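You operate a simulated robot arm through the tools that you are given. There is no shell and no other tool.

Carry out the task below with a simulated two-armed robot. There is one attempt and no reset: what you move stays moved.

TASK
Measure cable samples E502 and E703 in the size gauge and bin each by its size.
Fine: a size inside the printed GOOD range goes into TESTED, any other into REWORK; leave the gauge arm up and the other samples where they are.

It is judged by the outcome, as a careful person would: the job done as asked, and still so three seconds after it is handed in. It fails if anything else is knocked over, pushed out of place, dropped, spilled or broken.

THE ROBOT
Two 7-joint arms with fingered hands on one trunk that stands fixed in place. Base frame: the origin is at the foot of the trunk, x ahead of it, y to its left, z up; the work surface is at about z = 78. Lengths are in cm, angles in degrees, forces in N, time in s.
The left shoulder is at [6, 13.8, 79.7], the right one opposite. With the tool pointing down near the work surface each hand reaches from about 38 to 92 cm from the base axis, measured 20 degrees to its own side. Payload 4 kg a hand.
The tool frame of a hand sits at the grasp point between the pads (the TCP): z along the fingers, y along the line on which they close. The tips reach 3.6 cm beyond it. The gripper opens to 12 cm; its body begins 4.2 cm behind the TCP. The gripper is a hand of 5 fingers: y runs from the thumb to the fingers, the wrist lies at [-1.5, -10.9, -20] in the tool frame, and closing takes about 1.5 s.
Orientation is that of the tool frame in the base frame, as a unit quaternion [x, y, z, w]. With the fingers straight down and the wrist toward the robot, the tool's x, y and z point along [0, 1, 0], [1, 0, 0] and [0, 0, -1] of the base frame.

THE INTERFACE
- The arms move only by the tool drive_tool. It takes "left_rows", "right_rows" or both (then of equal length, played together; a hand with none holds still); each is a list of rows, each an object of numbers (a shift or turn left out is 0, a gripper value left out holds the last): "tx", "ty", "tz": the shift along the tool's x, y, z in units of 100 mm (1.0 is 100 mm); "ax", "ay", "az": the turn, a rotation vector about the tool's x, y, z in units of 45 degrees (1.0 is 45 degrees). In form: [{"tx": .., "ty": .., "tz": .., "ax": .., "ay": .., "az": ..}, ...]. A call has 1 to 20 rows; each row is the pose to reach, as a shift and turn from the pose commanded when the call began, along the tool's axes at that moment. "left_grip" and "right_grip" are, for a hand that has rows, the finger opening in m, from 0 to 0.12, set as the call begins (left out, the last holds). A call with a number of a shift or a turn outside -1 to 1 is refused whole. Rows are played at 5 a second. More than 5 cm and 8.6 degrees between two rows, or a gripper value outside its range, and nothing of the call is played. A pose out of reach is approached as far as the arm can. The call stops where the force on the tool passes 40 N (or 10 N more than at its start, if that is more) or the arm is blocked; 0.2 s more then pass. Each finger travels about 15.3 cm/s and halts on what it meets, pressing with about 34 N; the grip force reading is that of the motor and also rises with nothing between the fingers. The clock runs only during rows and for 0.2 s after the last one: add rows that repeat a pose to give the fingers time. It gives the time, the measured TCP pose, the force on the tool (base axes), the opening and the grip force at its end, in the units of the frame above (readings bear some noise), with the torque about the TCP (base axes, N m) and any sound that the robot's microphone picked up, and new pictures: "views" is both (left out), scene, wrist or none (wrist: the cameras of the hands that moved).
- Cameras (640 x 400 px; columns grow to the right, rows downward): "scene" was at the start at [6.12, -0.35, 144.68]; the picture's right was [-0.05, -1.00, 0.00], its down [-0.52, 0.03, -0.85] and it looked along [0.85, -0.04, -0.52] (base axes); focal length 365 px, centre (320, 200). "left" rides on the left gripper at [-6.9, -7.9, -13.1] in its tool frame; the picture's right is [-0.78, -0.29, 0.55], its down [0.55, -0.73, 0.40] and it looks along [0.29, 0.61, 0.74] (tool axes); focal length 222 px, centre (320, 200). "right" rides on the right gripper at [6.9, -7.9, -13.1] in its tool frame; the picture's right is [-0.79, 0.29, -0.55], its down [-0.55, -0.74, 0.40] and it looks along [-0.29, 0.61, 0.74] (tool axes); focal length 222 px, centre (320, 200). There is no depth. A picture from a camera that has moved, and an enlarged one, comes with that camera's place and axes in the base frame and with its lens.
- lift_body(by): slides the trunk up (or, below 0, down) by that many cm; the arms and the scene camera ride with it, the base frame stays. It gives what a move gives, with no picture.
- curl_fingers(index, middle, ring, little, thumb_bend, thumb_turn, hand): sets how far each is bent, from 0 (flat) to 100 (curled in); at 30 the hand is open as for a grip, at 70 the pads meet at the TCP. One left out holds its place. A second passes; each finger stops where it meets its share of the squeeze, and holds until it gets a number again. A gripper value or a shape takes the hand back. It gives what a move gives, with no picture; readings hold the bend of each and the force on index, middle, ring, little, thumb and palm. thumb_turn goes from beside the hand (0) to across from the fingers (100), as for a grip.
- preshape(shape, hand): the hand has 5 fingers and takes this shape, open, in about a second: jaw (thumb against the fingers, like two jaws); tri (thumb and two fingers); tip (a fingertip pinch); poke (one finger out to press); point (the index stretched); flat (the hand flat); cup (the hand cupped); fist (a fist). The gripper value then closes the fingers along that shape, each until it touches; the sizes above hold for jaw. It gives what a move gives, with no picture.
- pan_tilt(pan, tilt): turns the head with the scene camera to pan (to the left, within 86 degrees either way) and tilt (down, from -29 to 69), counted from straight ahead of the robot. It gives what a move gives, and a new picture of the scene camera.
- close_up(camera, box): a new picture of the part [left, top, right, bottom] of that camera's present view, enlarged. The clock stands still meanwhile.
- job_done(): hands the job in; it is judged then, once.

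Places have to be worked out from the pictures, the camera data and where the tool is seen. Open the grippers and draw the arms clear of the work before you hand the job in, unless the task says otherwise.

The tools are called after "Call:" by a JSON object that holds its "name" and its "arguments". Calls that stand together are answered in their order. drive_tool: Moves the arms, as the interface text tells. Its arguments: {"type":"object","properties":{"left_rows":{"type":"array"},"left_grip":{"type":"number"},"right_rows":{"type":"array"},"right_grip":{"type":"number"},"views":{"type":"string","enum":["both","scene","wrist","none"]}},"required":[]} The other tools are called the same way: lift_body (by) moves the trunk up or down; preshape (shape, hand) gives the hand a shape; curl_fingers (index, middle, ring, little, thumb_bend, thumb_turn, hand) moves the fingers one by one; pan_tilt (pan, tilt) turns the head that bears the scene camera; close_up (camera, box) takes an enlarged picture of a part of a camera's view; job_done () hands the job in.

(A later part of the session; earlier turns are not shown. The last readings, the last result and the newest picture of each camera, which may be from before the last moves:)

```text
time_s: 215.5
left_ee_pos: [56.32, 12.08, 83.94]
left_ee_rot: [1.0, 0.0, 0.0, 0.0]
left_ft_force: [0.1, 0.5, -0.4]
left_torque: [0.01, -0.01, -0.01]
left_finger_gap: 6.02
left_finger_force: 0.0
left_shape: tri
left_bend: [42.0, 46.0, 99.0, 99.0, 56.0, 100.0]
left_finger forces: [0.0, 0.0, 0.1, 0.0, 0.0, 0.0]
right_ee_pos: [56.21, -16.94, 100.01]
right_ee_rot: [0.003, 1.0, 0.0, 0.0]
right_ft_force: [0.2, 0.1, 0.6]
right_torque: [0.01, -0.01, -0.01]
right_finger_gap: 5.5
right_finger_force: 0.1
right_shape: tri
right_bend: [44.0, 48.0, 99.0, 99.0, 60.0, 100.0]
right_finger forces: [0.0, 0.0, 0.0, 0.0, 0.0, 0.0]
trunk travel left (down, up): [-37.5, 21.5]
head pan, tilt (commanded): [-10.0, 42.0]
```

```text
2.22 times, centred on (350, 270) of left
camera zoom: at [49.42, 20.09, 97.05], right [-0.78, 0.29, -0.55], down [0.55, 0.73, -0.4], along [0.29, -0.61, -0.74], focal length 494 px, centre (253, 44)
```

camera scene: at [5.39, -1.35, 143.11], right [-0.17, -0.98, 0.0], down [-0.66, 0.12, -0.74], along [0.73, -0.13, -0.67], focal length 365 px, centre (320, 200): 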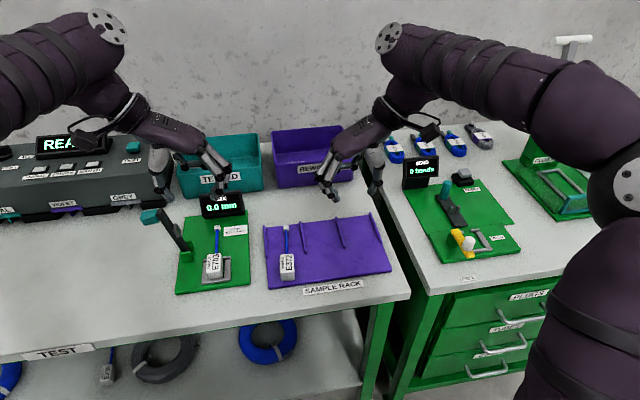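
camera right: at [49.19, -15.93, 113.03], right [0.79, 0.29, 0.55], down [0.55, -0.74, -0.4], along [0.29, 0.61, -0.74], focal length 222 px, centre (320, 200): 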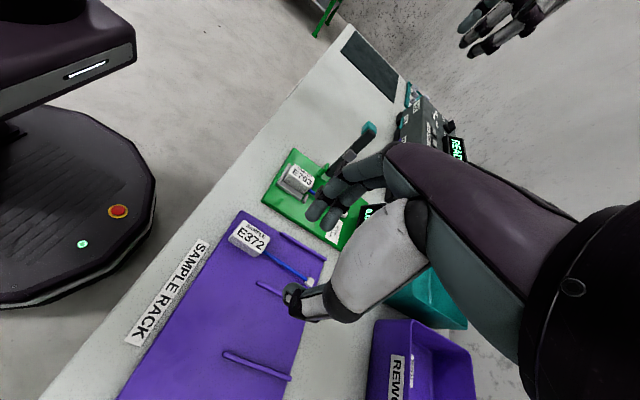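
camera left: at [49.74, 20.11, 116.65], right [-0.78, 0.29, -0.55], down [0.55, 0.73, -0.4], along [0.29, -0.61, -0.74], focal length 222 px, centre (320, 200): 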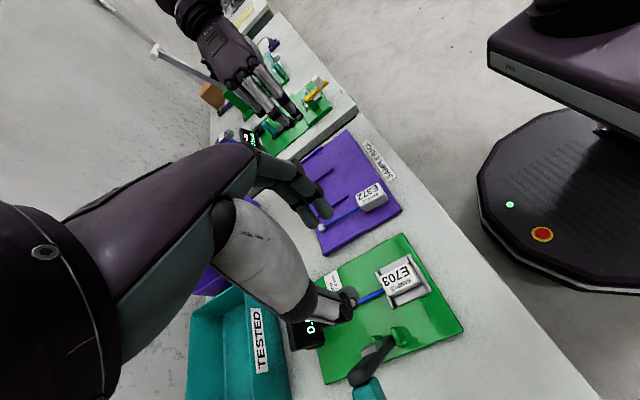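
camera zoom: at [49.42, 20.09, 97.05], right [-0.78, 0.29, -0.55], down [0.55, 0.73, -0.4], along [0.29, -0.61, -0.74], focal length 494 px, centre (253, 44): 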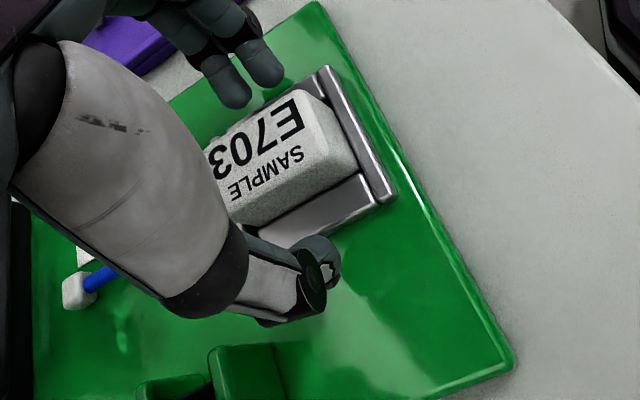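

No contact so far, and the block is between the left thumb and fingers. I close the left pinch.

Call:
{"name": "drive_tool", "arguments": {"left_rows": [{}, {}, {}, {}, {}, {}, {}, {}], "left_grip": 0.01, "views": "none"}}

Call:
{"name": "close_up", "arguments": {"camera": "scene", "box": [170, 200, 260, 290]}}

Call:
{"name": "close_up", "arguments": {"camera": "left", "box": [260, 180, 440, 360]}}

```text
time_s: 217.3
left_ee_pos: [56.22, 12.18, 83.96]
left_ee_rot: [1.0, 0.0, 0.0, 0.0]
left_ft_force: [0.4, -3.6, 0.3]
left_torque: [-0.14, -0.03, 0.02]
left_finger_gap: 2.17
left_finger_force: 34.0
left_shape: tri
left_bend: [58.0, 60.0, 100.0, 100.0, 69.0, 100.0]
left_finger forces: [18.0, 16.4, 0.0, 0.0, 31.0, 0.1]
right_ee_pos: [56.24, -16.95, 100.01]
right_ee_rot: [0.003, 1.0, 0.0, 0.0]
right_ft_force: [0.3, 0.1, -0.5]
right_torque: [0.01, 0.0, -0.01]
right_finger_gap: 5.48
right_finger_force: 0.1
right_shape: tri
right_bend: [44.0, 48.0, 99.0, 99.0, 60.0, 100.0]
right_finger forces: [0.1, 0.0, 0.1, 0.0, 0.0, 0.0]
trunk travel left (down, up): [-37.5, 21.5]
head pan, tilt (commanded): [-10.0, 42.0]
```

```text
4.44 times, centred on (215, 245) of scene
camera zoom: at [5.4, -1.37, 143.11], right [-0.17, -0.98, 0.0], down [-0.66, 0.12, -0.74], along [0.73, -0.13, -0.67], focal length 1623 px, centre (787, 0)
```

zoom: 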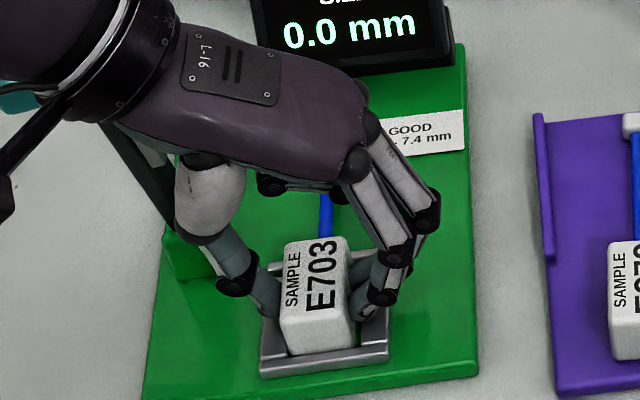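

```text
2.22 times, centred on (350, 270) of left
camera zoom: at [49.42, 20.06, 97.06], right [-0.78, 0.29, -0.55], down [0.55, 0.73, -0.4], along [0.29, -0.61, -0.74], focal length 494 px, centre (253, 44)
```

zoom: 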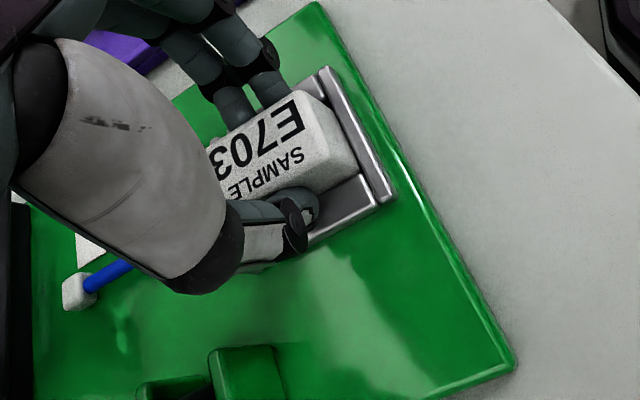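

A good grip with the left hand. I lift E703 straight up.

Call:
{"name": "drive_tool", "arguments": {"left_rows": [{"tz": -0.05}, {"tz": -0.12}, {"tz": -0.2}, {"tz": -0.35}, {"tz": -0.55}, {"tz": -0.8}, {"tz": -1.0}, {"tz": -1.0}], "views": "none"}}

Call:
{"name": "drive_tool", "arguments": {"left_rows": [{"tz": -0.2}, {"tz": -0.4}, {"tz": -0.6}, {"tz": -0.8}, {"tz": -0.8}], "views": "both"}}

```text
time_s: 219.1
left_ee_pos: [56.25, 12.27, 94.04]
left_ee_rot: [1.0, -0.001, -0.001, 0.0]
left_ft_force: [0.8, 0.0, -0.1]
left_torque: [0.01, 0.03, 0.02]
left_finger_gap: 2.14
left_finger_force: 34.4
left_shape: tri
left_bend: [58.0, 60.0, 100.0, 100.0, 69.0, 100.0]
left_finger forces: [17.0, 15.8, 0.1, 0.1, 32.7, 0.0]
right_ee_pos: [56.24, -16.92, 99.97]
right_ee_rot: [0.002, 1.0, 0.0, -0.001]
right_ft_force: [0.8, 0.1, -0.3]
right_torque: [0.02, 0.01, 0.03]
right_finger_gap: 5.47
right_finger_force: 0.0
right_shape: tri
right_bend: [44.0, 48.0, 99.0, 99.0, 60.0, 100.0]
right_finger forces: [0.0, 0.0, 0.1, 0.0, 0.1, 0.0]
trunk travel left (down, up): [-37.5, 21.5]
head pan, tilt (commanded): [-10.0, 42.0]
```

```text
time_s: 220.3
left_ee_pos: [56.17, 12.13, 101.88]
left_ee_rot: [1.0, 0.001, 0.0, 0.0]
left_ft_force: [-0.6, 0.0, -1.1]
left_torque: [0.04, 0.04, 0.0]
left_finger_gap: 2.16
left_finger_force: 34.0
left_shape: tri
left_bend: [58.0, 60.0, 100.0, 100.0, 69.0, 100.0]
left_finger forces: [16.8, 15.8, 0.1, 0.1, 32.8, 0.0]
right_ee_pos: [56.26, -17.0, 99.95]
right_ee_rot: [0.003, 1.0, 0.0, 0.001]
right_ft_force: [0.5, -0.3, -0.3]
right_torque: [0.01, -0.02, 0.03]
right_finger_gap: 5.52
right_finger_force: 0.1
right_shape: tri
right_bend: [44.0, 48.0, 99.0, 99.0, 60.0, 100.0]
right_finger forces: [0.0, 0.0, 0.1, 0.0, 0.0, 0.1]
trunk travel left (down, up): [-37.5, 21.5]
head pan, tilt (commanded): [-10.0, 42.0]
camera scene: at [5.4, -1.34, 143.11], right [-0.17, -0.98, 0.0], down [-0.66, 0.12, -0.74], along [0.73, -0.13, -0.67], focal length 365 px, centre (320, 200)
camera left: at [49.38, 20.05, 115.05], right [-0.78, 0.29, -0.55], down [0.55, 0.73, -0.4], along [0.29, -0.61, -0.74], focal length 222 px, centre (320, 200)
```

scene: 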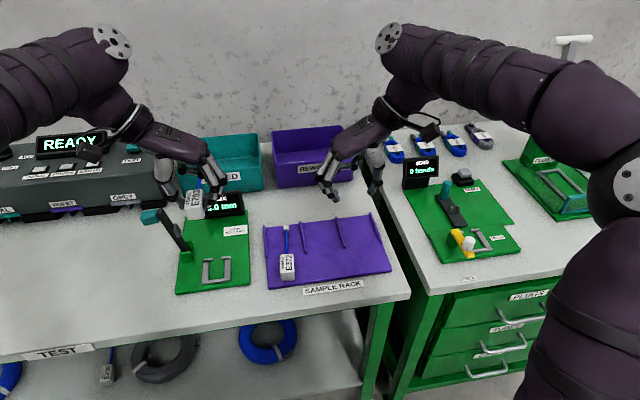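
left: 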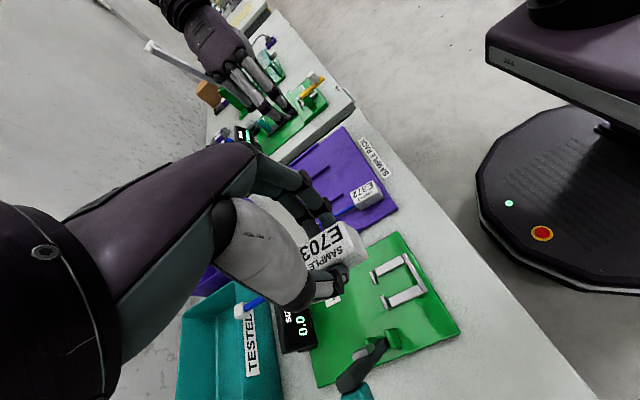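

E703 is up, the nest is empty and the arm is still raised. I turn the left hand back to wrist-toward-robot (the cable will point left) while rising and shifting to y≈6.

Call:
{"name": "drive_tool", "arguments": {"left_rows": [{"tz": -0.2}, {"tz": -0.4, "az": -0.15}, {"tz": -0.5, "az": -0.3, "tx": 0.08, "ty": 0.1}, {"tz": -0.5, "az": -0.45, "tx": 0.16, "ty": 0.2}, {"tz": -0.5, "az": -0.6, "tx": 0.24, "ty": 0.3}, {"tz": -0.5, "az": -0.75, "tx": 0.32, "ty": 0.4}, {"tz": -0.5, "az": -0.9, "tx": 0.4, "ty": 0.5}, {"tz": -0.5, "az": -1.0, "tx": 0.4, "ty": 0.6}, {"tz": -0.5, "az": -1.0, "tx": 0.4, "ty": 0.6}], "views": "none"}}

Call:
{"name": "drive_tool", "arguments": {"left_rows": [{"az": -0.15}, {"az": -0.3}, {"az": -0.45}, {"az": -0.6}, {"az": -0.75}, {"az": -0.9}, {"az": -1.0}, {"az": -1.0}], "views": "both"}}

```text
time_s: 222.3
left_ee_pos: [60.34, 6.26, 106.82]
left_ee_rot: [0.924, 0.382, -0.001, 0.0]
left_ft_force: [0.4, -0.1, -2.1]
left_torque: [-0.02, 0.01, 0.0]
left_finger_gap: 2.14
left_finger_force: 34.0
left_shape: tri
left_bend: [58.0, 60.0, 100.0, 100.0, 69.0, 100.0]
left_finger forces: [16.9, 15.8, 0.1, 0.0, 32.6, 0.1]
right_ee_pos: [56.25, -16.81, 99.96]
right_ee_rot: [0.003, 1.0, 0.0, 0.0]
right_ft_force: [-0.2, -1.2, 0.2]
right_torque: [-0.04, -0.01, 0.01]
right_finger_gap: 5.48
right_finger_force: 0.1
right_shape: tri
right_bend: [44.0, 48.0, 99.0, 99.0, 60.0, 100.0]
right_finger forces: [0.0, 0.0, 0.0, 0.0, 0.0, 0.0]
trunk travel left (down, up): [-37.5, 21.5]
head pan, tilt (commanded): [-10.0, 42.0]
```

```text
time_s: 224.1
left_ee_pos: [60.23, 6.36, 106.95]
left_ee_rot: [0.707, 0.707, 0.0, 0.0]
left_ft_force: [-0.1, 0.0, -0.8]
left_torque: [-0.04, 0.03, 0.01]
left_finger_gap: 2.14
left_finger_force: 33.3
left_shape: tri
left_bend: [58.0, 60.0, 100.0, 100.0, 69.0, 100.0]
left_finger forces: [16.8, 15.7, 0.1, 0.0, 32.5, 0.0]
right_ee_pos: [56.11, -17.02, 99.96]
right_ee_rot: [0.003, 1.0, 0.0, 0.0]
right_ft_force: [0.2, -0.9, 0.8]
right_torque: [0.01, 0.03, 0.03]
right_finger_gap: 5.47
right_finger_force: 0.1
right_shape: tri
right_bend: [44.0, 48.0, 99.0, 99.0, 60.0, 100.0]
right_finger forces: [0.1, 0.0, 0.0, 0.1, 0.0, 0.1]
trunk travel left (down, up): [-37.5, 21.5]
head pan, tilt (commanded): [-10.0, 42.0]
camera scene: at [5.4, -1.35, 143.11], right [-0.17, -0.98, 0.0], down [-0.66, 0.12, -0.74], along [0.73, -0.13, -0.67], focal length 365 px, centre (320, 200)
camera left: at [52.4, -0.73, 120.06], right [-0.29, -0.78, -0.55], down [-0.74, 0.55, -0.4], along [0.61, 0.29, -0.74], focal length 222 px, centre (320, 200)
```

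scene: 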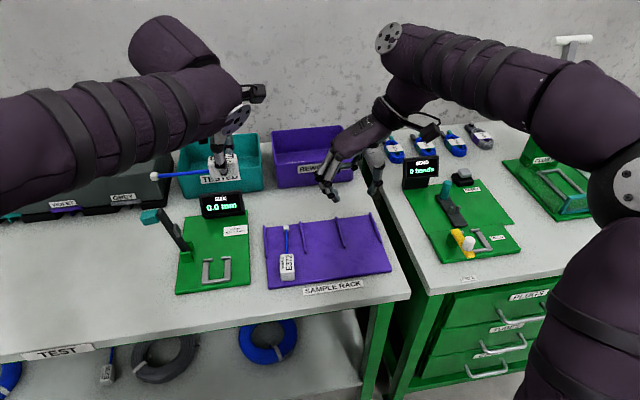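
left: 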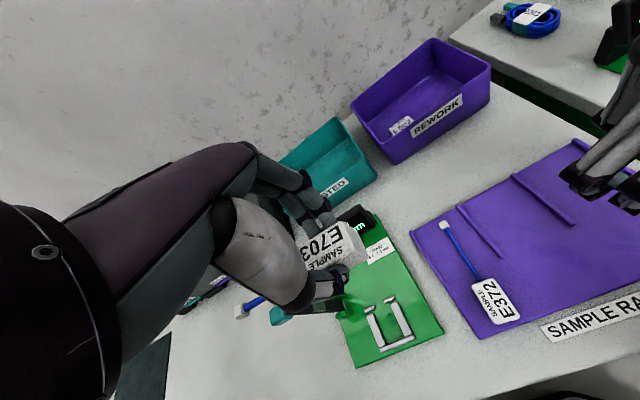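

The left hand is oriented properly with the cable pointing left. I raise the trunk 12 cm as before for reach, then move forward toward the TESTED bin.

Call:
{"name": "lift_body", "arguments": {"by": 12}}

Call:
{"name": "drive_tool", "arguments": {"left_rows": [{"ty": 0.2, "tz": 0.15}, {"ty": 0.4, "tz": 0.3}, {"ty": 0.6, "tz": 0.45}, {"ty": 0.8, "tz": 0.6}, {"ty": 1.0, "tz": 0.75}, {"ty": 1.0, "tz": 0.9}, {"ty": 1.0, "tz": 0.9}], "views": "none"}}

Call:
{"name": "drive_tool", "arguments": {"left_rows": [{"ty": 0.2, "tz": 0.1}, {"ty": 0.4, "tz": 0.2}, {"ty": 0.6, "tz": 0.3}, {"ty": 0.8, "tz": 0.4}, {"ty": 1.0, "tz": 0.5}, {"ty": 1.0, "tz": 0.6}, {"ty": 1.0, "tz": 0.6}], "views": "both"}}

```text
time_s: 225.6
left_ee_pos: [60.22, 6.21, 118.82]
left_ee_rot: [0.707, 0.708, -0.001, 0.0]
left_ft_force: [0.5, -1.0, -1.2]
left_torque: [0.01, 0.02, 0.0]
left_finger_gap: 2.13
left_finger_force: 33.6
left_shape: tri
left_bend: [58.0, 60.0, 100.0, 100.0, 69.0, 100.0]
left_finger forces: [16.7, 15.7, 0.0, 0.1, 32.5, 0.0]
right_ee_pos: [56.32, -17.07, 111.94]
right_ee_rot: [0.002, 1.0, 0.0, 0.0]
right_ft_force: [-0.8, 0.6, 0.1]
right_torque: [-0.01, -0.01, -0.01]
right_finger_gap: 5.49
right_finger_force: 0.1
right_shape: tri
right_bend: [44.0, 48.0, 99.0, 99.0, 60.0, 100.0]
right_finger forces: [0.0, 0.1, 0.0, 0.0, 0.1, 0.0]
trunk travel left (down, up): [-49.5, 9.5]
head pan, tilt (commanded): [-10.0, 42.0]
```

```text
time_s: 227.2
left_ee_pos: [70.31, 6.27, 109.74]
left_ee_rot: [0.707, 0.708, 0.0, 0.0]
left_ft_force: [-0.4, -0.5, -0.5]
left_torque: [-0.02, 0.01, 0.02]
left_finger_gap: 2.13
left_finger_force: 33.7
left_shape: tri
left_bend: [58.0, 60.0, 100.0, 100.0, 69.0, 100.0]
left_finger forces: [16.8, 15.7, 0.0, 0.0, 32.5, 0.0]
right_ee_pos: [56.32, -16.93, 111.87]
right_ee_rot: [0.003, 1.0, 0.001, 0.0]
right_ft_force: [-0.1, 0.3, -0.2]
right_torque: [0.0, 0.0, -0.02]
right_finger_gap: 5.47
right_finger_force: 0.2
right_shape: tri
right_bend: [44.0, 48.0, 99.0, 99.0, 60.0, 100.0]
right_finger forces: [0.0, 0.0, 0.0, 0.0, 0.1, 0.0]
trunk travel left (down, up): [-49.5, 9.5]
head pan, tilt (commanded): [-10.0, 42.0]
```

```text
time_s: 228.8
left_ee_pos: [80.35, 6.05, 103.83]
left_ee_rot: [0.708, 0.706, 0.0, 0.001]
left_ft_force: [0.7, -0.4, -1.1]
left_torque: [0.01, 0.01, 0.0]
left_finger_gap: 2.15
left_finger_force: 34.3
left_shape: tri
left_bend: [58.0, 60.0, 100.0, 100.0, 69.0, 100.0]
left_finger forces: [16.7, 15.8, 0.1, 0.0, 32.5, 0.1]
right_ee_pos: [56.12, -17.05, 111.95]
right_ee_rot: [0.004, 1.0, -0.001, 0.0]
right_ft_force: [-0.4, -0.4, -0.1]
right_torque: [0.01, -0.02, 0.02]
right_finger_gap: 5.5
right_finger_force: 0.0
right_shape: tri
right_bend: [44.0, 48.0, 99.0, 99.0, 60.0, 100.0]
right_finger forces: [0.0, 0.0, 0.0, 0.0, 0.0, 0.0]
trunk travel left (down, up): [-49.5, 9.5]
head pan, tilt (commanded): [-10.0, 42.0]
camera scene: at [5.42, -1.35, 155.11], right [-0.17, -0.98, 0.0], down [-0.66, 0.12, -0.74], along [0.73, -0.13, -0.67], focal length 365 px, centre (320, 200)
camera left: at [72.48, -0.81, 116.98], right [-0.29, -0.78, -0.55], down [-0.73, 0.55, -0.4], along [0.61, 0.29, -0.74], focal length 222 px, centre (320, 200)
```

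scene: 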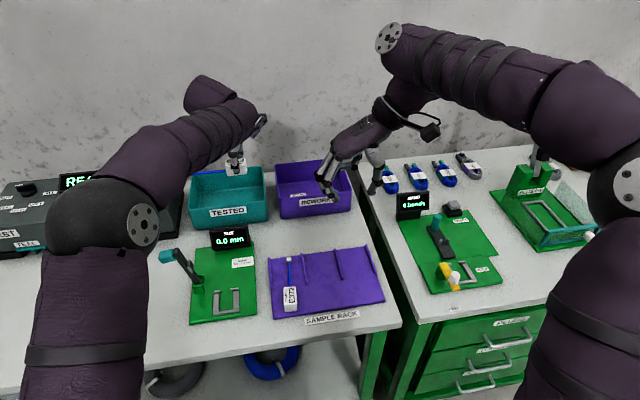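
left: 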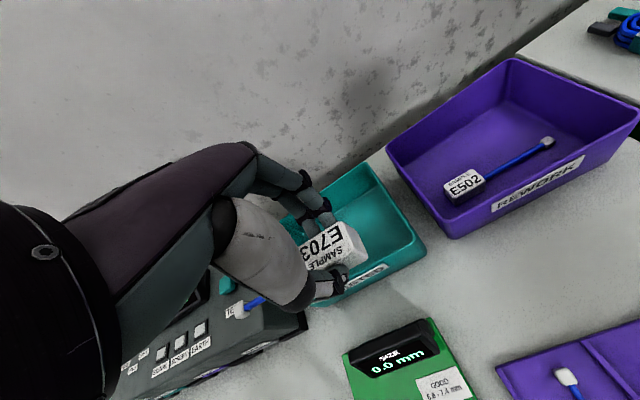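

E703 is in front of the TESTED bin (inner y ≈1–21); block and cable (y 3.7–18.8) will fit. I move forward over the bin and down to about 95.

Call:
{"name": "drive_tool", "arguments": {"left_rows": [{"ty": 0.15, "tz": 0.15}, {"ty": 0.3, "tz": 0.3}, {"ty": 0.45, "tz": 0.45}, {"ty": 0.6, "tz": 0.6}, {"ty": 0.7, "tz": 0.75}, {"ty": 0.76, "tz": 0.88}, {"ty": 0.76, "tz": 0.88}], "views": "both"}}

Call:
{"name": "close_up", "arguments": {"camera": "left", "box": [200, 130, 460, 370]}}

```text
time_s: 230.4
left_ee_pos: [87.51, 6.0, 94.93]
left_ee_rot: [0.709, 0.705, -0.002, -0.004]
left_ft_force: [-0.7, -0.5, -0.8]
left_torque: [-0.02, 0.0, -0.01]
left_finger_gap: 2.17
left_finger_force: 33.9
left_shape: tri
left_bend: [58.0, 60.0, 100.0, 100.0, 69.0, 100.0]
left_finger forces: [16.6, 15.9, 0.0, 0.0, 32.5, 0.1]
left hand out of reach, approached as far as the arm can: row 6
right_ee_pos: [56.26, -17.01, 111.9]
right_ee_rot: [0.003, 1.0, 0.001, 0.0]
right_ft_force: [-0.1, 0.8, 0.9]
right_torque: [0.0, 0.0, 0.0]
right_finger_gap: 5.47
right_finger_force: 0.2
right_shape: tri
right_bend: [44.0, 48.0, 99.0, 99.0, 60.0, 100.0]
right_finger forces: [0.0, 0.0, 0.1, 0.0, 0.0, 0.1]
trunk travel left (down, up): [-49.5, 9.5]
head pan, tilt (commanded): [-10.0, 42.0]
camera scene: at [5.41, -1.34, 155.11], right [-0.17, -0.98, 0.0], down [-0.66, 0.12, -0.74], along [0.73, -0.13, -0.67], focal length 365 px, centre (320, 200)
camera left: at [79.68, -0.94, 108.06], right [-0.3, -0.78, -0.55], down [-0.73, 0.56, -0.39], along [0.61, 0.28, -0.74], focal length 222 px, centre (320, 200)
```

scene: 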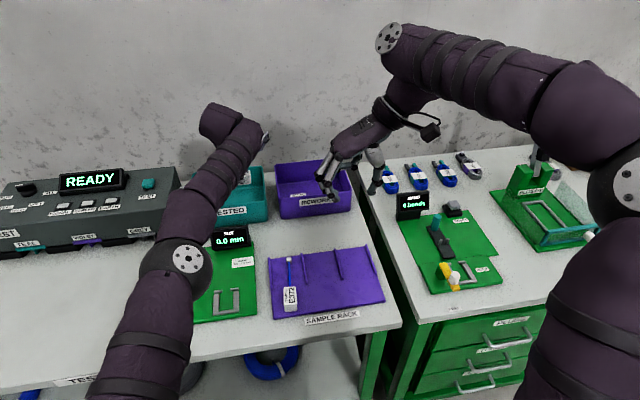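
left: 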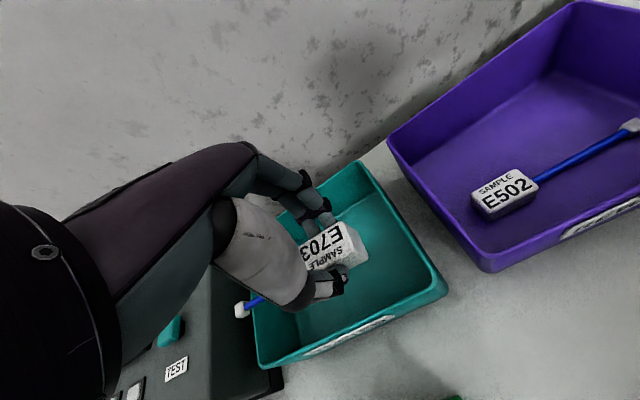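

```text
1.67 times, centred on (330, 250) of left
camera zoom: at [79.68, -0.94, 108.06], right [-0.3, -0.78, -0.55], down [-0.73, 0.56, -0.39], along [0.61, 0.28, -0.74], focal length 370 px, centre (303, 117)
```

zoom: 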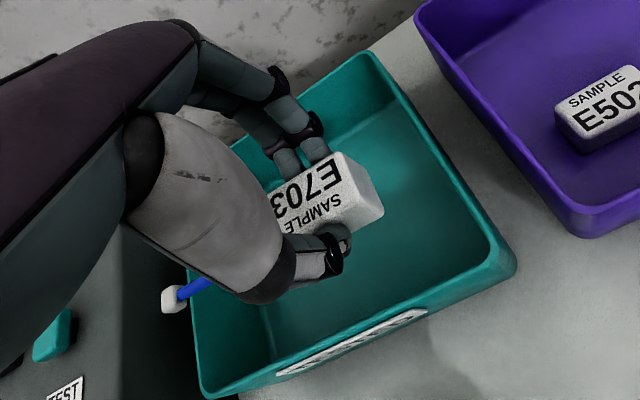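

The cap (y≈17.6) and block are inside the bin's rim (y 0.3–21.5). I lower E703 into the bin.

Call:
{"name": "drive_tool", "arguments": {"left_rows": [{"tz": 0.15}, {"tz": 0.3}, {"tz": 0.45}, {"tz": 0.6}, {"tz": 0.7}, {"tz": 0.7}], "views": "none"}}

Call:
{"name": "close_up", "arguments": {"camera": "left", "box": [200, 130, 460, 370]}}

```text
time_s: 231.8
left_ee_pos: [87.83, 6.32, 88.06]
left_ee_rot: [0.708, 0.707, 0.0, 0.0]
left_ft_force: [0.3, 0.4, -0.6]
left_torque: [-0.04, -0.02, -0.03]
left_finger_gap: 2.14
left_finger_force: 33.8
left_shape: tri
left_bend: [58.0, 60.0, 100.0, 100.0, 69.0, 100.0]
left_finger forces: [16.6, 15.8, 0.1, 0.1, 32.6, 0.0]
right_ee_pos: [56.19, -16.84, 111.89]
right_ee_rot: [0.003, 1.0, 0.0, 0.0]
right_ft_force: [0.7, 0.4, -0.2]
right_torque: [-0.03, -0.01, -0.02]
right_finger_gap: 5.5
right_finger_force: 0.1
right_shape: tri
right_bend: [44.0, 48.0, 99.0, 99.0, 60.0, 100.0]
right_finger forces: [0.0, 0.0, 0.1, 0.1, 0.0, 0.1]
trunk travel left (down, up): [-49.5, 9.5]
head pan, tilt (commanded): [-10.0, 42.0]
```

```text
1.67 times, centred on (330, 250) of left
camera zoom: at [79.97, -0.72, 101.25], right [-0.29, -0.78, -0.55], down [-0.73, 0.55, -0.4], along [0.61, 0.29, -0.74], focal length 370 px, centre (303, 117)
```

zoom: 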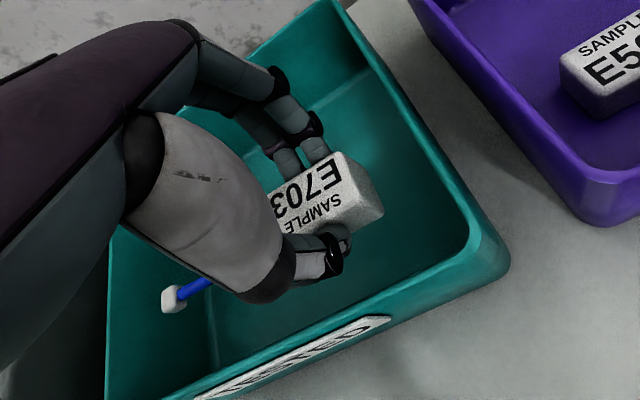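

E703 is within the bin walls on all sides. I lower the rest of the way, with small steps at the end.

Call:
{"name": "drive_tool", "arguments": {"left_rows": [{"tz": 0.12}, {"tz": 0.24}, {"tz": 0.34}, {"tz": 0.4}, {"tz": 0.4}], "views": "none"}}

Call:
{"name": "drive_tool", "arguments": {"left_rows": [{"tz": 0.02}, {"tz": 0.04}, {"tz": 0.04}], "views": "none"}}

Call:
{"name": "drive_tool", "arguments": {"left_rows": [{"tz": 0.015}, {"tz": 0.03}, {"tz": 0.03}], "views": "none"}}

```text
time_s: 233.0
left_ee_pos: [87.9, 6.26, 84.09]
left_ee_rot: [0.708, 0.707, 0.0, 0.0]
left_ft_force: [-0.7, -0.3, -0.9]
left_torque: [0.03, 0.0, 0.02]
left_finger_gap: 2.14
left_finger_force: 33.9
left_shape: tri
left_bend: [58.0, 60.0, 100.0, 100.0, 69.0, 100.0]
left_finger forces: [16.5, 15.9, 0.1, 0.1, 32.6, 0.0]
right_ee_pos: [56.17, -16.99, 111.94]
right_ee_rot: [0.003, 1.0, 0.001, -0.001]
right_ft_force: [-0.2, 0.0, 0.2]
right_torque: [0.02, -0.01, 0.01]
right_finger_gap: 5.51
right_finger_force: 0.1
right_shape: tri
right_bend: [44.0, 48.0, 99.0, 99.0, 60.0, 100.0]
right_finger forces: [0.0, 0.0, 0.0, 0.1, 0.0, 0.1]
trunk travel left (down, up): [-49.5, 9.5]
head pan, tilt (commanded): [-10.0, 42.0]
```

```text
time_s: 233.8
left_ee_pos: [87.88, 6.28, 83.74]
left_ee_rot: [0.707, 0.707, 0.001, 0.0]
left_ft_force: [-0.6, 0.0, -0.9]
left_torque: [-0.02, 0.0, 0.0]
left_finger_gap: 2.16
left_finger_force: 34.1
left_shape: tri
left_bend: [58.0, 60.0, 100.0, 100.0, 69.0, 100.0]
left_finger forces: [16.5, 15.9, 0.0, 0.1, 32.5, 0.1]
right_ee_pos: [56.32, -17.06, 111.95]
right_ee_rot: [0.003, 1.0, 0.0, 0.0]
right_ft_force: [-0.5, -0.1, -0.8]
right_torque: [0.01, 0.01, -0.02]
right_finger_gap: 5.49
right_finger_force: 0.0
right_shape: tri
right_bend: [44.0, 48.0, 99.0, 99.0, 60.0, 100.0]
right_finger forces: [0.1, 0.1, 0.0, 0.1, 0.0, 0.1]
trunk travel left (down, up): [-49.5, 9.5]
head pan, tilt (commanded): [-10.0, 42.0]
```

```text
time_s: 234.6
left_ee_pos: [87.91, 6.09, 83.52]
left_ee_rot: [0.707, 0.708, 0.0, 0.0]
left_ft_force: [0.0, -0.5, -0.6]
left_torque: [-0.02, 0.02, 0.0]
left_finger_gap: 2.16
left_finger_force: 33.9
left_shape: tri
left_bend: [58.0, 60.0, 100.0, 100.0, 69.0, 100.0]
left_finger forces: [16.6, 15.9, 0.0, 0.1, 32.5, 0.1]
right_ee_pos: [56.25, -17.01, 111.98]
right_ee_rot: [0.003, 1.0, 0.0, 0.0]
right_ft_force: [-0.1, -0.7, -1.7]
right_torque: [-0.01, 0.01, 0.0]
right_finger_gap: 5.49
right_finger_force: 0.1
right_shape: tri
right_bend: [44.0, 48.0, 99.0, 99.0, 60.0, 100.0]
right_finger forces: [0.0, 0.1, 0.1, 0.0, 0.0, 0.1]
trunk travel left (down, up): [-49.5, 9.5]
head pan, tilt (commanded): [-10.0, 42.0]
```

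Nearly at the floor. A couple more 2–3 mm steps until it touches.

Call:
{"name": "drive_tool", "arguments": {"left_rows": [{"tz": 0.012}, {"tz": 0.025}, {"tz": 0.025}], "views": "none"}}

Call:
{"name": "drive_tool", "arguments": {"left_rows": [{"tz": 0.01}, {"tz": 0.015}, {"tz": 0.015}], "views": "none"}}

```text
time_s: 235.4
left_ee_pos: [87.87, 6.22, 83.15]
left_ee_rot: [0.708, 0.707, 0.0, 0.0]
left_ft_force: [0.5, 0.7, -0.3]
left_torque: [0.03, 0.03, -0.03]
left_finger_gap: 2.15
left_finger_force: 34.6
left_shape: tri
left_bend: [58.0, 60.0, 100.0, 100.0, 69.0, 100.0]
left_finger forces: [16.6, 16.0, 0.1, 0.0, 33.0, 0.0]
right_ee_pos: [56.26, -16.91, 111.96]
right_ee_rot: [0.002, 1.0, 0.0, 0.0]
right_ft_force: [0.0, -0.2, 0.4]
right_torque: [-0.02, 0.0, 0.0]
right_finger_gap: 5.5
right_finger_force: 0.1
right_shape: tri
right_bend: [44.0, 48.0, 99.0, 99.0, 60.0, 100.0]
right_finger forces: [0.0, 0.0, 0.1, 0.0, 0.0, 0.0]
trunk travel left (down, up): [-49.5, 9.5]
head pan, tilt (commanded): [-10.0, 42.0]
```

```text
time_s: 236.2
left_ee_pos: [87.95, 6.16, 83.1]
left_ee_rot: [0.708, 0.706, 0.001, 0.001]
left_ft_force: [1.1, 0.8, 1.2]
left_torque: [-0.01, -0.08, -0.02]
left_finger_gap: 2.14
left_finger_force: 33.8
left_shape: tri
left_bend: [58.0, 60.0, 100.0, 100.0, 69.0, 100.0]
left_finger forces: [16.9, 16.5, 0.0, 0.1, 33.0, 0.0]
right_ee_pos: [56.2, -16.93, 111.81]
right_ee_rot: [0.003, 1.0, -0.001, 0.0]
right_ft_force: [-0.3, -0.1, -0.4]
right_torque: [0.01, -0.01, 0.0]
right_finger_gap: 5.48
right_finger_force: 0.1
right_shape: tri
right_bend: [44.0, 48.0, 99.0, 99.0, 60.0, 100.0]
right_finger forces: [0.0, 0.0, 0.1, 0.0, 0.1, 0.0]
trunk travel left (down, up): [-49.5, 9.5]
head pan, tilt (commanded): [-10.0, 42.0]
```

It has just touched the bin floor. I open the left fingers and lift the hand out.

Call:
{"name": "drive_tool", "arguments": {"left_rows": [{"tz": 0.008}, {"tz": 0.008}, {"tz": 0.008}, {"tz": 0.008}, {"tz": 0.008}, {"tz": 0.008}], "left_grip": 0.05, "views": "none"}}

Call:
{"name": "drive_tool", "arguments": {"left_rows": [{"tz": -0.05}, {"tz": -0.15}, {"tz": -0.3}, {"tz": -0.5}, {"tz": -0.75}, {"tz": -1.0}, {"tz": -1.0}], "views": "wrist"}}

```text
time_s: 237.6
left_ee_pos: [88.06, 6.25, 82.97]
left_ee_rot: [0.706, 0.708, 0.001, 0.001]
left_ft_force: [22.6, -0.7, 4.9]
left_torque: [-0.01, 0.98, 0.04]
left_finger_gap: 4.58
left_finger_force: 0.1
left_shape: tri
left_bend: [46.0, 49.0, 99.0, 99.0, 64.0, 100.0]
left_finger forces: [0.1, 0.1, 0.1, 0.1, 22.4, 0.1]
right_ee_pos: [56.36, -17.01, 111.84]
right_ee_rot: [0.003, 1.0, 0.0, -0.001]
right_ft_force: [0.1, -0.4, -0.2]
right_torque: [0.01, -0.01, 0.01]
right_finger_gap: 5.48
right_finger_force: 0.1
right_shape: tri
right_bend: [44.0, 48.0, 99.0, 99.0, 60.0, 100.0]
right_finger forces: [0.0, 0.1, 0.0, 0.1, 0.0, 0.0]
trunk travel left (down, up): [-49.5, 9.5]
head pan, tilt (commanded): [-10.0, 42.0]
```

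```text
time_s: 239.2
left_ee_pos: [87.75, 6.13, 92.81]
left_ee_rot: [0.707, 0.708, 0.0, 0.0]
left_ft_force: [-0.2, -0.3, -0.5]
left_torque: [0.03, -0.02, -0.01]
left_finger_gap: 5.0
left_finger_force: 0.1
left_shape: tri
left_bend: [46.0, 49.0, 99.0, 99.0, 64.0, 100.0]
left_finger forces: [0.0, 0.0, 0.0, 0.0, 0.0, 0.0]
right_ee_pos: [56.13, -16.94, 112.02]
right_ee_rot: [0.002, 1.0, 0.0, 0.0]
right_ft_force: [-0.7, -0.2, 0.1]
right_torque: [0.01, 0.0, 0.0]
right_finger_gap: 5.48
right_finger_force: 0.0
right_shape: tri
right_bend: [44.0, 48.0, 99.0, 99.0, 60.0, 100.0]
right_finger forces: [0.0, 0.1, 0.1, 0.0, 0.0, 0.0]
trunk travel left (down, up): [-49.5, 9.5]
head pan, tilt (commanded): [-10.0, 42.0]
camera left: at [79.98, -0.87, 106.04], right [-0.29, -0.78, -0.55], down [-0.73, 0.55, -0.4], along [0.61, 0.29, -0.74], focal length 222 px, centre (320, 200)
```

left: 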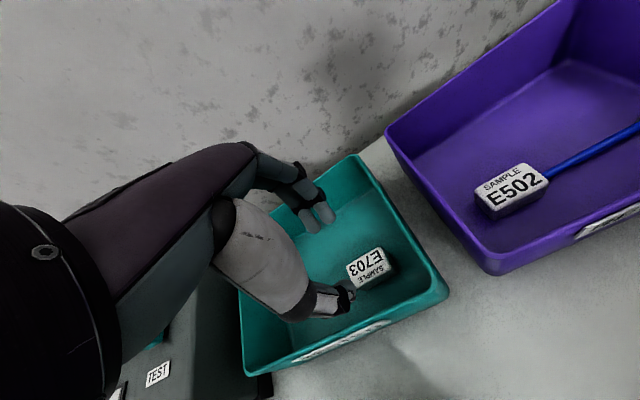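

E703 lies in the TESTED bin. The thumb pressed the bin's front wall (22 N) while opening, so I'll check whether the bin shifted. First I retreat the left hand.

Call:
{"name": "drive_tool", "arguments": {"left_rows": [{"tz": -0.15}, {"tz": -0.3, "ty": -0.15}, {"tz": -0.4, "ty": -0.35}, {"tz": -0.5, "ty": -0.55}, {"tz": -0.6, "ty": -0.75}, {"tz": -0.7, "ty": -0.95}, {"tz": -0.7, "ty": -1.0}], "views": "none"}}

Call:
{"name": "drive_tool", "arguments": {"left_rows": [{"ty": -0.2, "tx": 0.2}, {"ty": -0.4, "tx": 0.4}, {"ty": -0.6, "tx": 0.6}, {"ty": -0.8, "tx": 0.8}, {"ty": -1.0, "tx": 1.0}, {"ty": -1.0, "tx": 1.0}], "views": "none"}}

Call:
{"name": "drive_tool", "arguments": {"left_rows": [{"tz": -0.2, "tx": 0.1, "ty": -0.1}, {"tz": -0.4, "tx": 0.2, "ty": -0.2}, {"tz": -0.6, "tx": 0.4, "ty": -0.4}, {"tz": -0.8, "tx": 0.6, "ty": -0.6}, {"tz": -1.0, "tx": 0.8, "ty": -0.8}, {"tz": -1.0, "tx": 0.8, "ty": -0.8}], "views": "scene"}}

```text
time_s: 240.8
left_ee_pos: [77.67, 6.25, 100.0]
left_ee_rot: [0.707, 0.707, 0.0, 0.0]
left_ft_force: [-0.4, -0.8, 0.4]
left_torque: [0.02, 0.03, -0.01]
left_finger_gap: 4.99
left_finger_force: 0.0
left_shape: tri
left_bend: [46.0, 49.0, 99.0, 99.0, 64.0, 100.0]
left_finger forces: [0.0, 0.1, 0.0, 0.0, 0.0, 0.1]
right_ee_pos: [56.25, -16.91, 112.04]
right_ee_rot: [0.003, 1.0, 0.0, 0.001]
right_ft_force: [-0.4, 0.0, -0.4]
right_torque: [-0.02, -0.02, -0.02]
right_finger_gap: 5.49
right_finger_force: 0.0
right_shape: tri
right_bend: [44.0, 48.0, 99.0, 99.0, 60.0, 100.0]
right_finger forces: [0.0, 0.0, 0.0, 0.1, 0.1, 0.1]
trunk travel left (down, up): [-49.5, 9.5]
head pan, tilt (commanded): [-10.0, 42.0]
```

```text
time_s: 242.2
left_ee_pos: [67.72, 16.24, 100.12]
left_ee_rot: [0.708, 0.707, 0.0, 0.0]
left_ft_force: [0.1, 0.6, -0.2]
left_torque: [0.01, -0.02, 0.02]
left_finger_gap: 4.95
left_finger_force: 0.0
left_shape: tri
left_bend: [46.0, 49.0, 99.0, 99.0, 64.0, 100.0]
left_finger forces: [0.0, 0.0, 0.0, 0.0, 0.0, 0.0]
right_ee_pos: [56.19, -16.95, 111.93]
right_ee_rot: [0.003, 1.0, 0.0, 0.0]
right_ft_force: [0.2, 0.4, -0.6]
right_torque: [-0.04, 0.07, -0.01]
right_finger_gap: 5.47
right_finger_force: 0.1
right_shape: tri
right_bend: [44.0, 48.0, 99.0, 99.0, 60.0, 100.0]
right_finger forces: [0.1, 0.1, 0.0, 0.0, 0.0, 0.0]
trunk travel left (down, up): [-49.5, 9.5]
head pan, tilt (commanded): [-10.0, 42.0]
```

```text
time_s: 243.6
left_ee_pos: [59.88, 24.37, 110.18]
left_ee_rot: [0.708, 0.706, 0.0, 0.0]
left_ft_force: [0.1, 0.1, -0.1]
left_torque: [-0.01, -0.02, 0.01]
left_finger_gap: 4.97
left_finger_force: 0.1
left_shape: tri
left_bend: [46.0, 49.0, 99.0, 99.0, 64.0, 100.0]
left_finger forces: [0.0, 0.0, 0.0, 0.0, 0.1, 0.1]
right_ee_pos: [56.26, -16.96, 111.98]
right_ee_rot: [0.003, 1.0, 0.0, 0.0]
right_ft_force: [-0.5, 0.9, -0.4]
right_torque: [0.01, 0.02, 0.01]
right_finger_gap: 5.47
right_finger_force: 0.1
right_shape: tri
right_bend: [44.0, 48.0, 99.0, 99.0, 60.0, 100.0]
right_finger forces: [0.0, 0.1, 0.0, 0.1, 0.0, 0.1]
trunk travel left (down, up): [-49.5, 9.5]
head pan, tilt (commanded): [-10.0, 42.0]
camera scene: at [5.45, -1.37, 155.1], right [-0.17, -0.98, 0.0], down [-0.66, 0.12, -0.74], along [0.73, -0.13, -0.67], focal length 365 px, centre (320, 200)
```

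scene: 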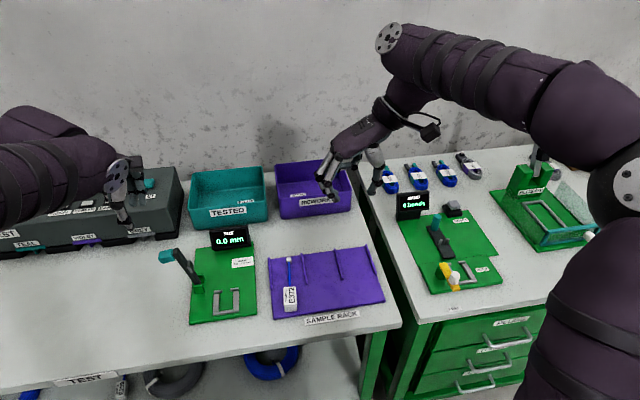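

Both hands are clear. I raise the left hand 10 cm, lower the trunk back to its start height, and set the head to its starting view for a direct comparison with the first picture.

Call:
{"name": "drive_tool", "arguments": {"left_rows": [{"tz": -0.2}, {"tz": -0.4}, {"tz": -0.6}, {"tz": -0.8}, {"tz": -1.0}, {"tz": -1.0}], "left_grip": 0.12, "views": "none"}}

Call:
{"name": "lift_body", "arguments": {"by": -12}}

Call:
{"name": "pan_tilt", "arguments": {"pan": -2.9, "tilt": 31.7}}

Call:
{"name": "close_up", "arguments": {"camera": "scene", "box": [210, 190, 410, 290]}}

```text
time_s: 245.0
left_ee_pos: [59.81, 24.26, 120.08]
left_ee_rot: [0.707, 0.708, 0.0, 0.0]
left_ft_force: [-0.3, 0.2, -0.3]
left_torque: [0.01, 0.02, 0.01]
left_finger_gap: 11.99
left_finger_force: 0.0
left_shape: tri
left_bend: [30.0, 30.0, 99.0, 99.0, 30.0, 97.0]
left_finger forces: [0.0, 0.0, 0.0, 0.1, 0.0, 0.0]
right_ee_pos: [56.14, -16.94, 111.93]
right_ee_rot: [0.002, 1.0, 0.001, 0.0]
right_ft_force: [-0.1, -1.0, -0.2]
right_torque: [0.01, 0.0, 0.02]
right_finger_gap: 5.47
right_finger_force: 0.1
right_shape: tri
right_bend: [44.0, 48.0, 99.0, 99.0, 60.0, 100.0]
right_finger forces: [0.0, 0.1, 0.0, 0.1, 0.0, 0.0]
trunk travel left (down, up): [-49.5, 9.5]
head pan, tilt (commanded): [-10.0, 42.0]
```

```text
time_s: 246.5
left_ee_pos: [59.89, 24.3, 108.07]
left_ee_rot: [0.707, 0.707, 0.0, 0.001]
left_ft_force: [-0.9, -0.1, -0.6]
left_torque: [0.01, 0.02, -0.01]
left_finger_gap: 11.98
left_finger_force: 0.2
left_shape: tri
left_bend: [30.0, 30.0, 99.0, 99.0, 30.0, 97.0]
left_finger forces: [0.0, 0.0, 0.0, 0.0, 0.1, 0.0]
right_ee_pos: [56.19, -16.95, 99.98]
right_ee_rot: [0.002, 1.0, 0.0, 0.0]
right_ft_force: [-1.1, -0.2, -0.8]
right_torque: [-0.01, -0.02, -0.01]
right_finger_gap: 5.48
right_finger_force: 0.1
right_shape: tri
right_bend: [44.0, 48.0, 99.0, 99.0, 60.0, 100.0]
right_finger forces: [0.0, 0.0, 0.1, 0.1, 0.1, 0.0]
trunk travel left (down, up): [-37.5, 21.5]
head pan, tilt (commanded): [-10.0, 42.0]
```

```text
time_s: 247.2
left_ee_pos: [59.93, 24.18, 108.02]
left_ee_rot: [0.707, 0.708, 0.001, 0.0]
left_ft_force: [-0.2, 0.5, 0.8]
left_torque: [0.01, 0.0, 0.01]
left_finger_gap: 11.99
left_finger_force: 0.1
left_shape: tri
left_bend: [30.0, 30.0, 99.0, 99.0, 30.0, 97.0]
left_finger forces: [0.0, 0.0, 0.0, 0.1, 0.1, 0.0]
right_ee_pos: [56.22, -16.97, 99.96]
right_ee_rot: [0.002, 1.0, -0.001, 0.0]
right_ft_force: [0.2, 0.9, 0.2]
right_torque: [0.04, 0.02, -0.02]
right_finger_gap: 5.5
right_finger_force: 0.0
right_shape: tri
right_bend: [44.0, 48.0, 99.0, 99.0, 60.0, 100.0]
right_finger forces: [0.0, 0.0, 0.0, 0.0, 0.1, 0.0]
trunk travel left (down, up): [-37.5, 21.5]
head pan, tilt (commanded): [-2.9, 31.7]
camera scene: at [6.11, -0.35, 144.67], right [-0.05, -1.0, 0.0], down [-0.53, 0.03, -0.85], along [0.85, -0.04, -0.53], focal length 365 px, centre (320, 200)
```

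scene: 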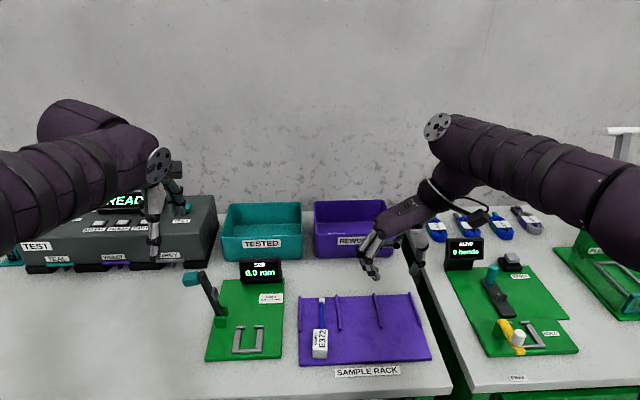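

```text
3.20 times, centred on (310, 240) of scene
camera zoom: at [6.11, -0.35, 144.67], right [-0.05, -1.0, 0.0], down [-0.53, 0.03, -0.85], along [0.85, -0.04, -0.53], focal length 1168 px, centre (352, 72)
```

zoom: 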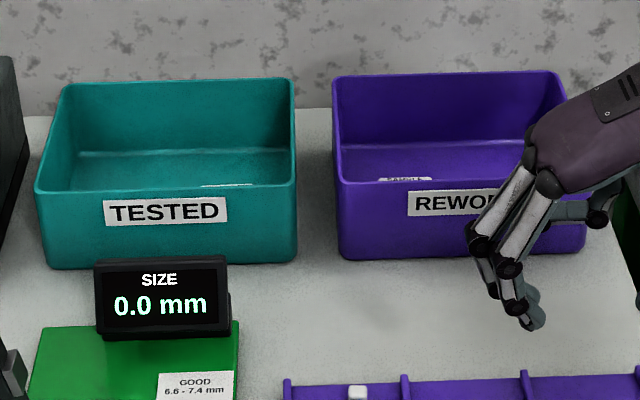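

The bins match the first picture to within a pixel or two, so nothing shifted. I compare the gauge and rack with the same close-up boxes used at the start.

Call:
{"name": "close_up", "arguments": {"camera": "scene", "box": [180, 250, 320, 370]}}

Call:
{"name": "close_up", "arguments": {"camera": "scene", "box": [290, 270, 450, 390]}}

Call:
{"name": "close_up", "arguments": {"camera": "right", "box": [180, 60, 460, 400]}}

Call:
{"name": "close_up", "arguments": {"camera": "left", "box": [300, 60, 640, 300]}}

```text
3.33 times, centred on (250, 310) of scene
camera zoom: at [6.11, -0.35, 144.67], right [-0.05, -1.0, 0.0], down [-0.53, 0.03, -0.85], along [0.85, -0.04, -0.53], focal length 1217 px, centre (553, -167)
```

zoom: 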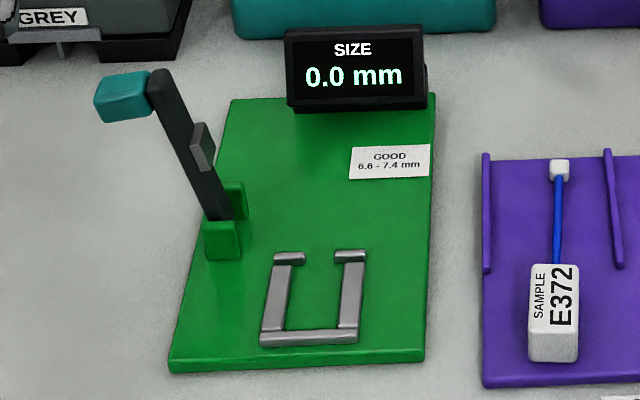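

```text
3.33 times, centred on (370, 330) of scene
camera zoom: at [6.11, -0.35, 144.67], right [-0.05, -1.0, 0.0], down [-0.53, 0.03, -0.85], along [0.85, -0.04, -0.53], focal length 1217 px, centre (153, -233)
```

zoom: 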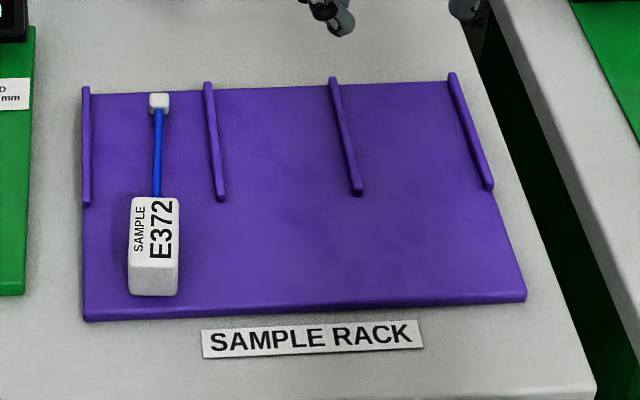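

```text
1.18 times, centred on (320, 230) of right
camera zoom: at [49.09, -24.9, 113.02], right [0.79, 0.29, 0.55], down [0.55, -0.74, -0.4], along [0.29, 0.61, -0.74], focal length 261 px, centre (320, 165)
```

zoom: 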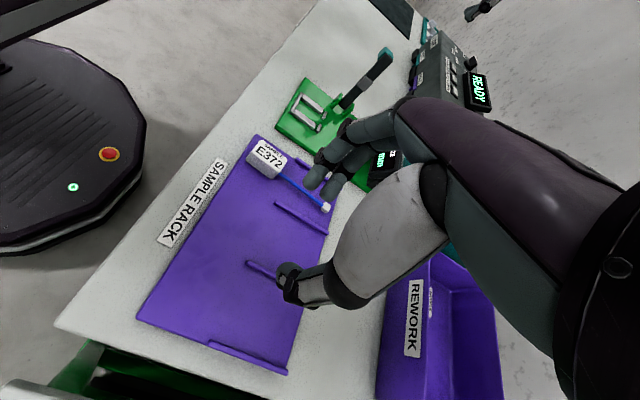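

```text
1.67 times, centred on (470, 180) of left
camera zoom: at [51.97, 17.21, 121.12], right [-0.29, -0.78, -0.55], down [-0.73, 0.55, -0.4], along [0.61, 0.29, -0.74], focal length 370 px, centre (70, 233)
```

zoom: 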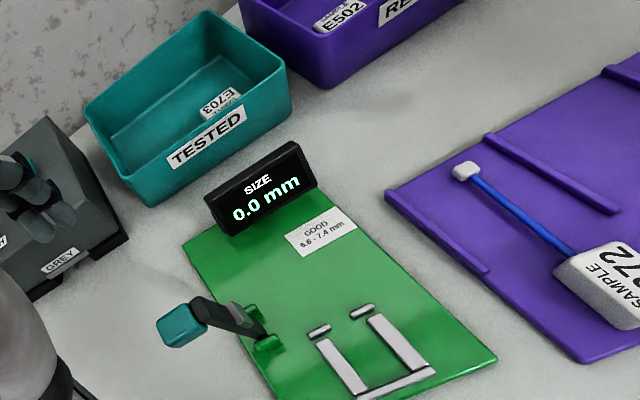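

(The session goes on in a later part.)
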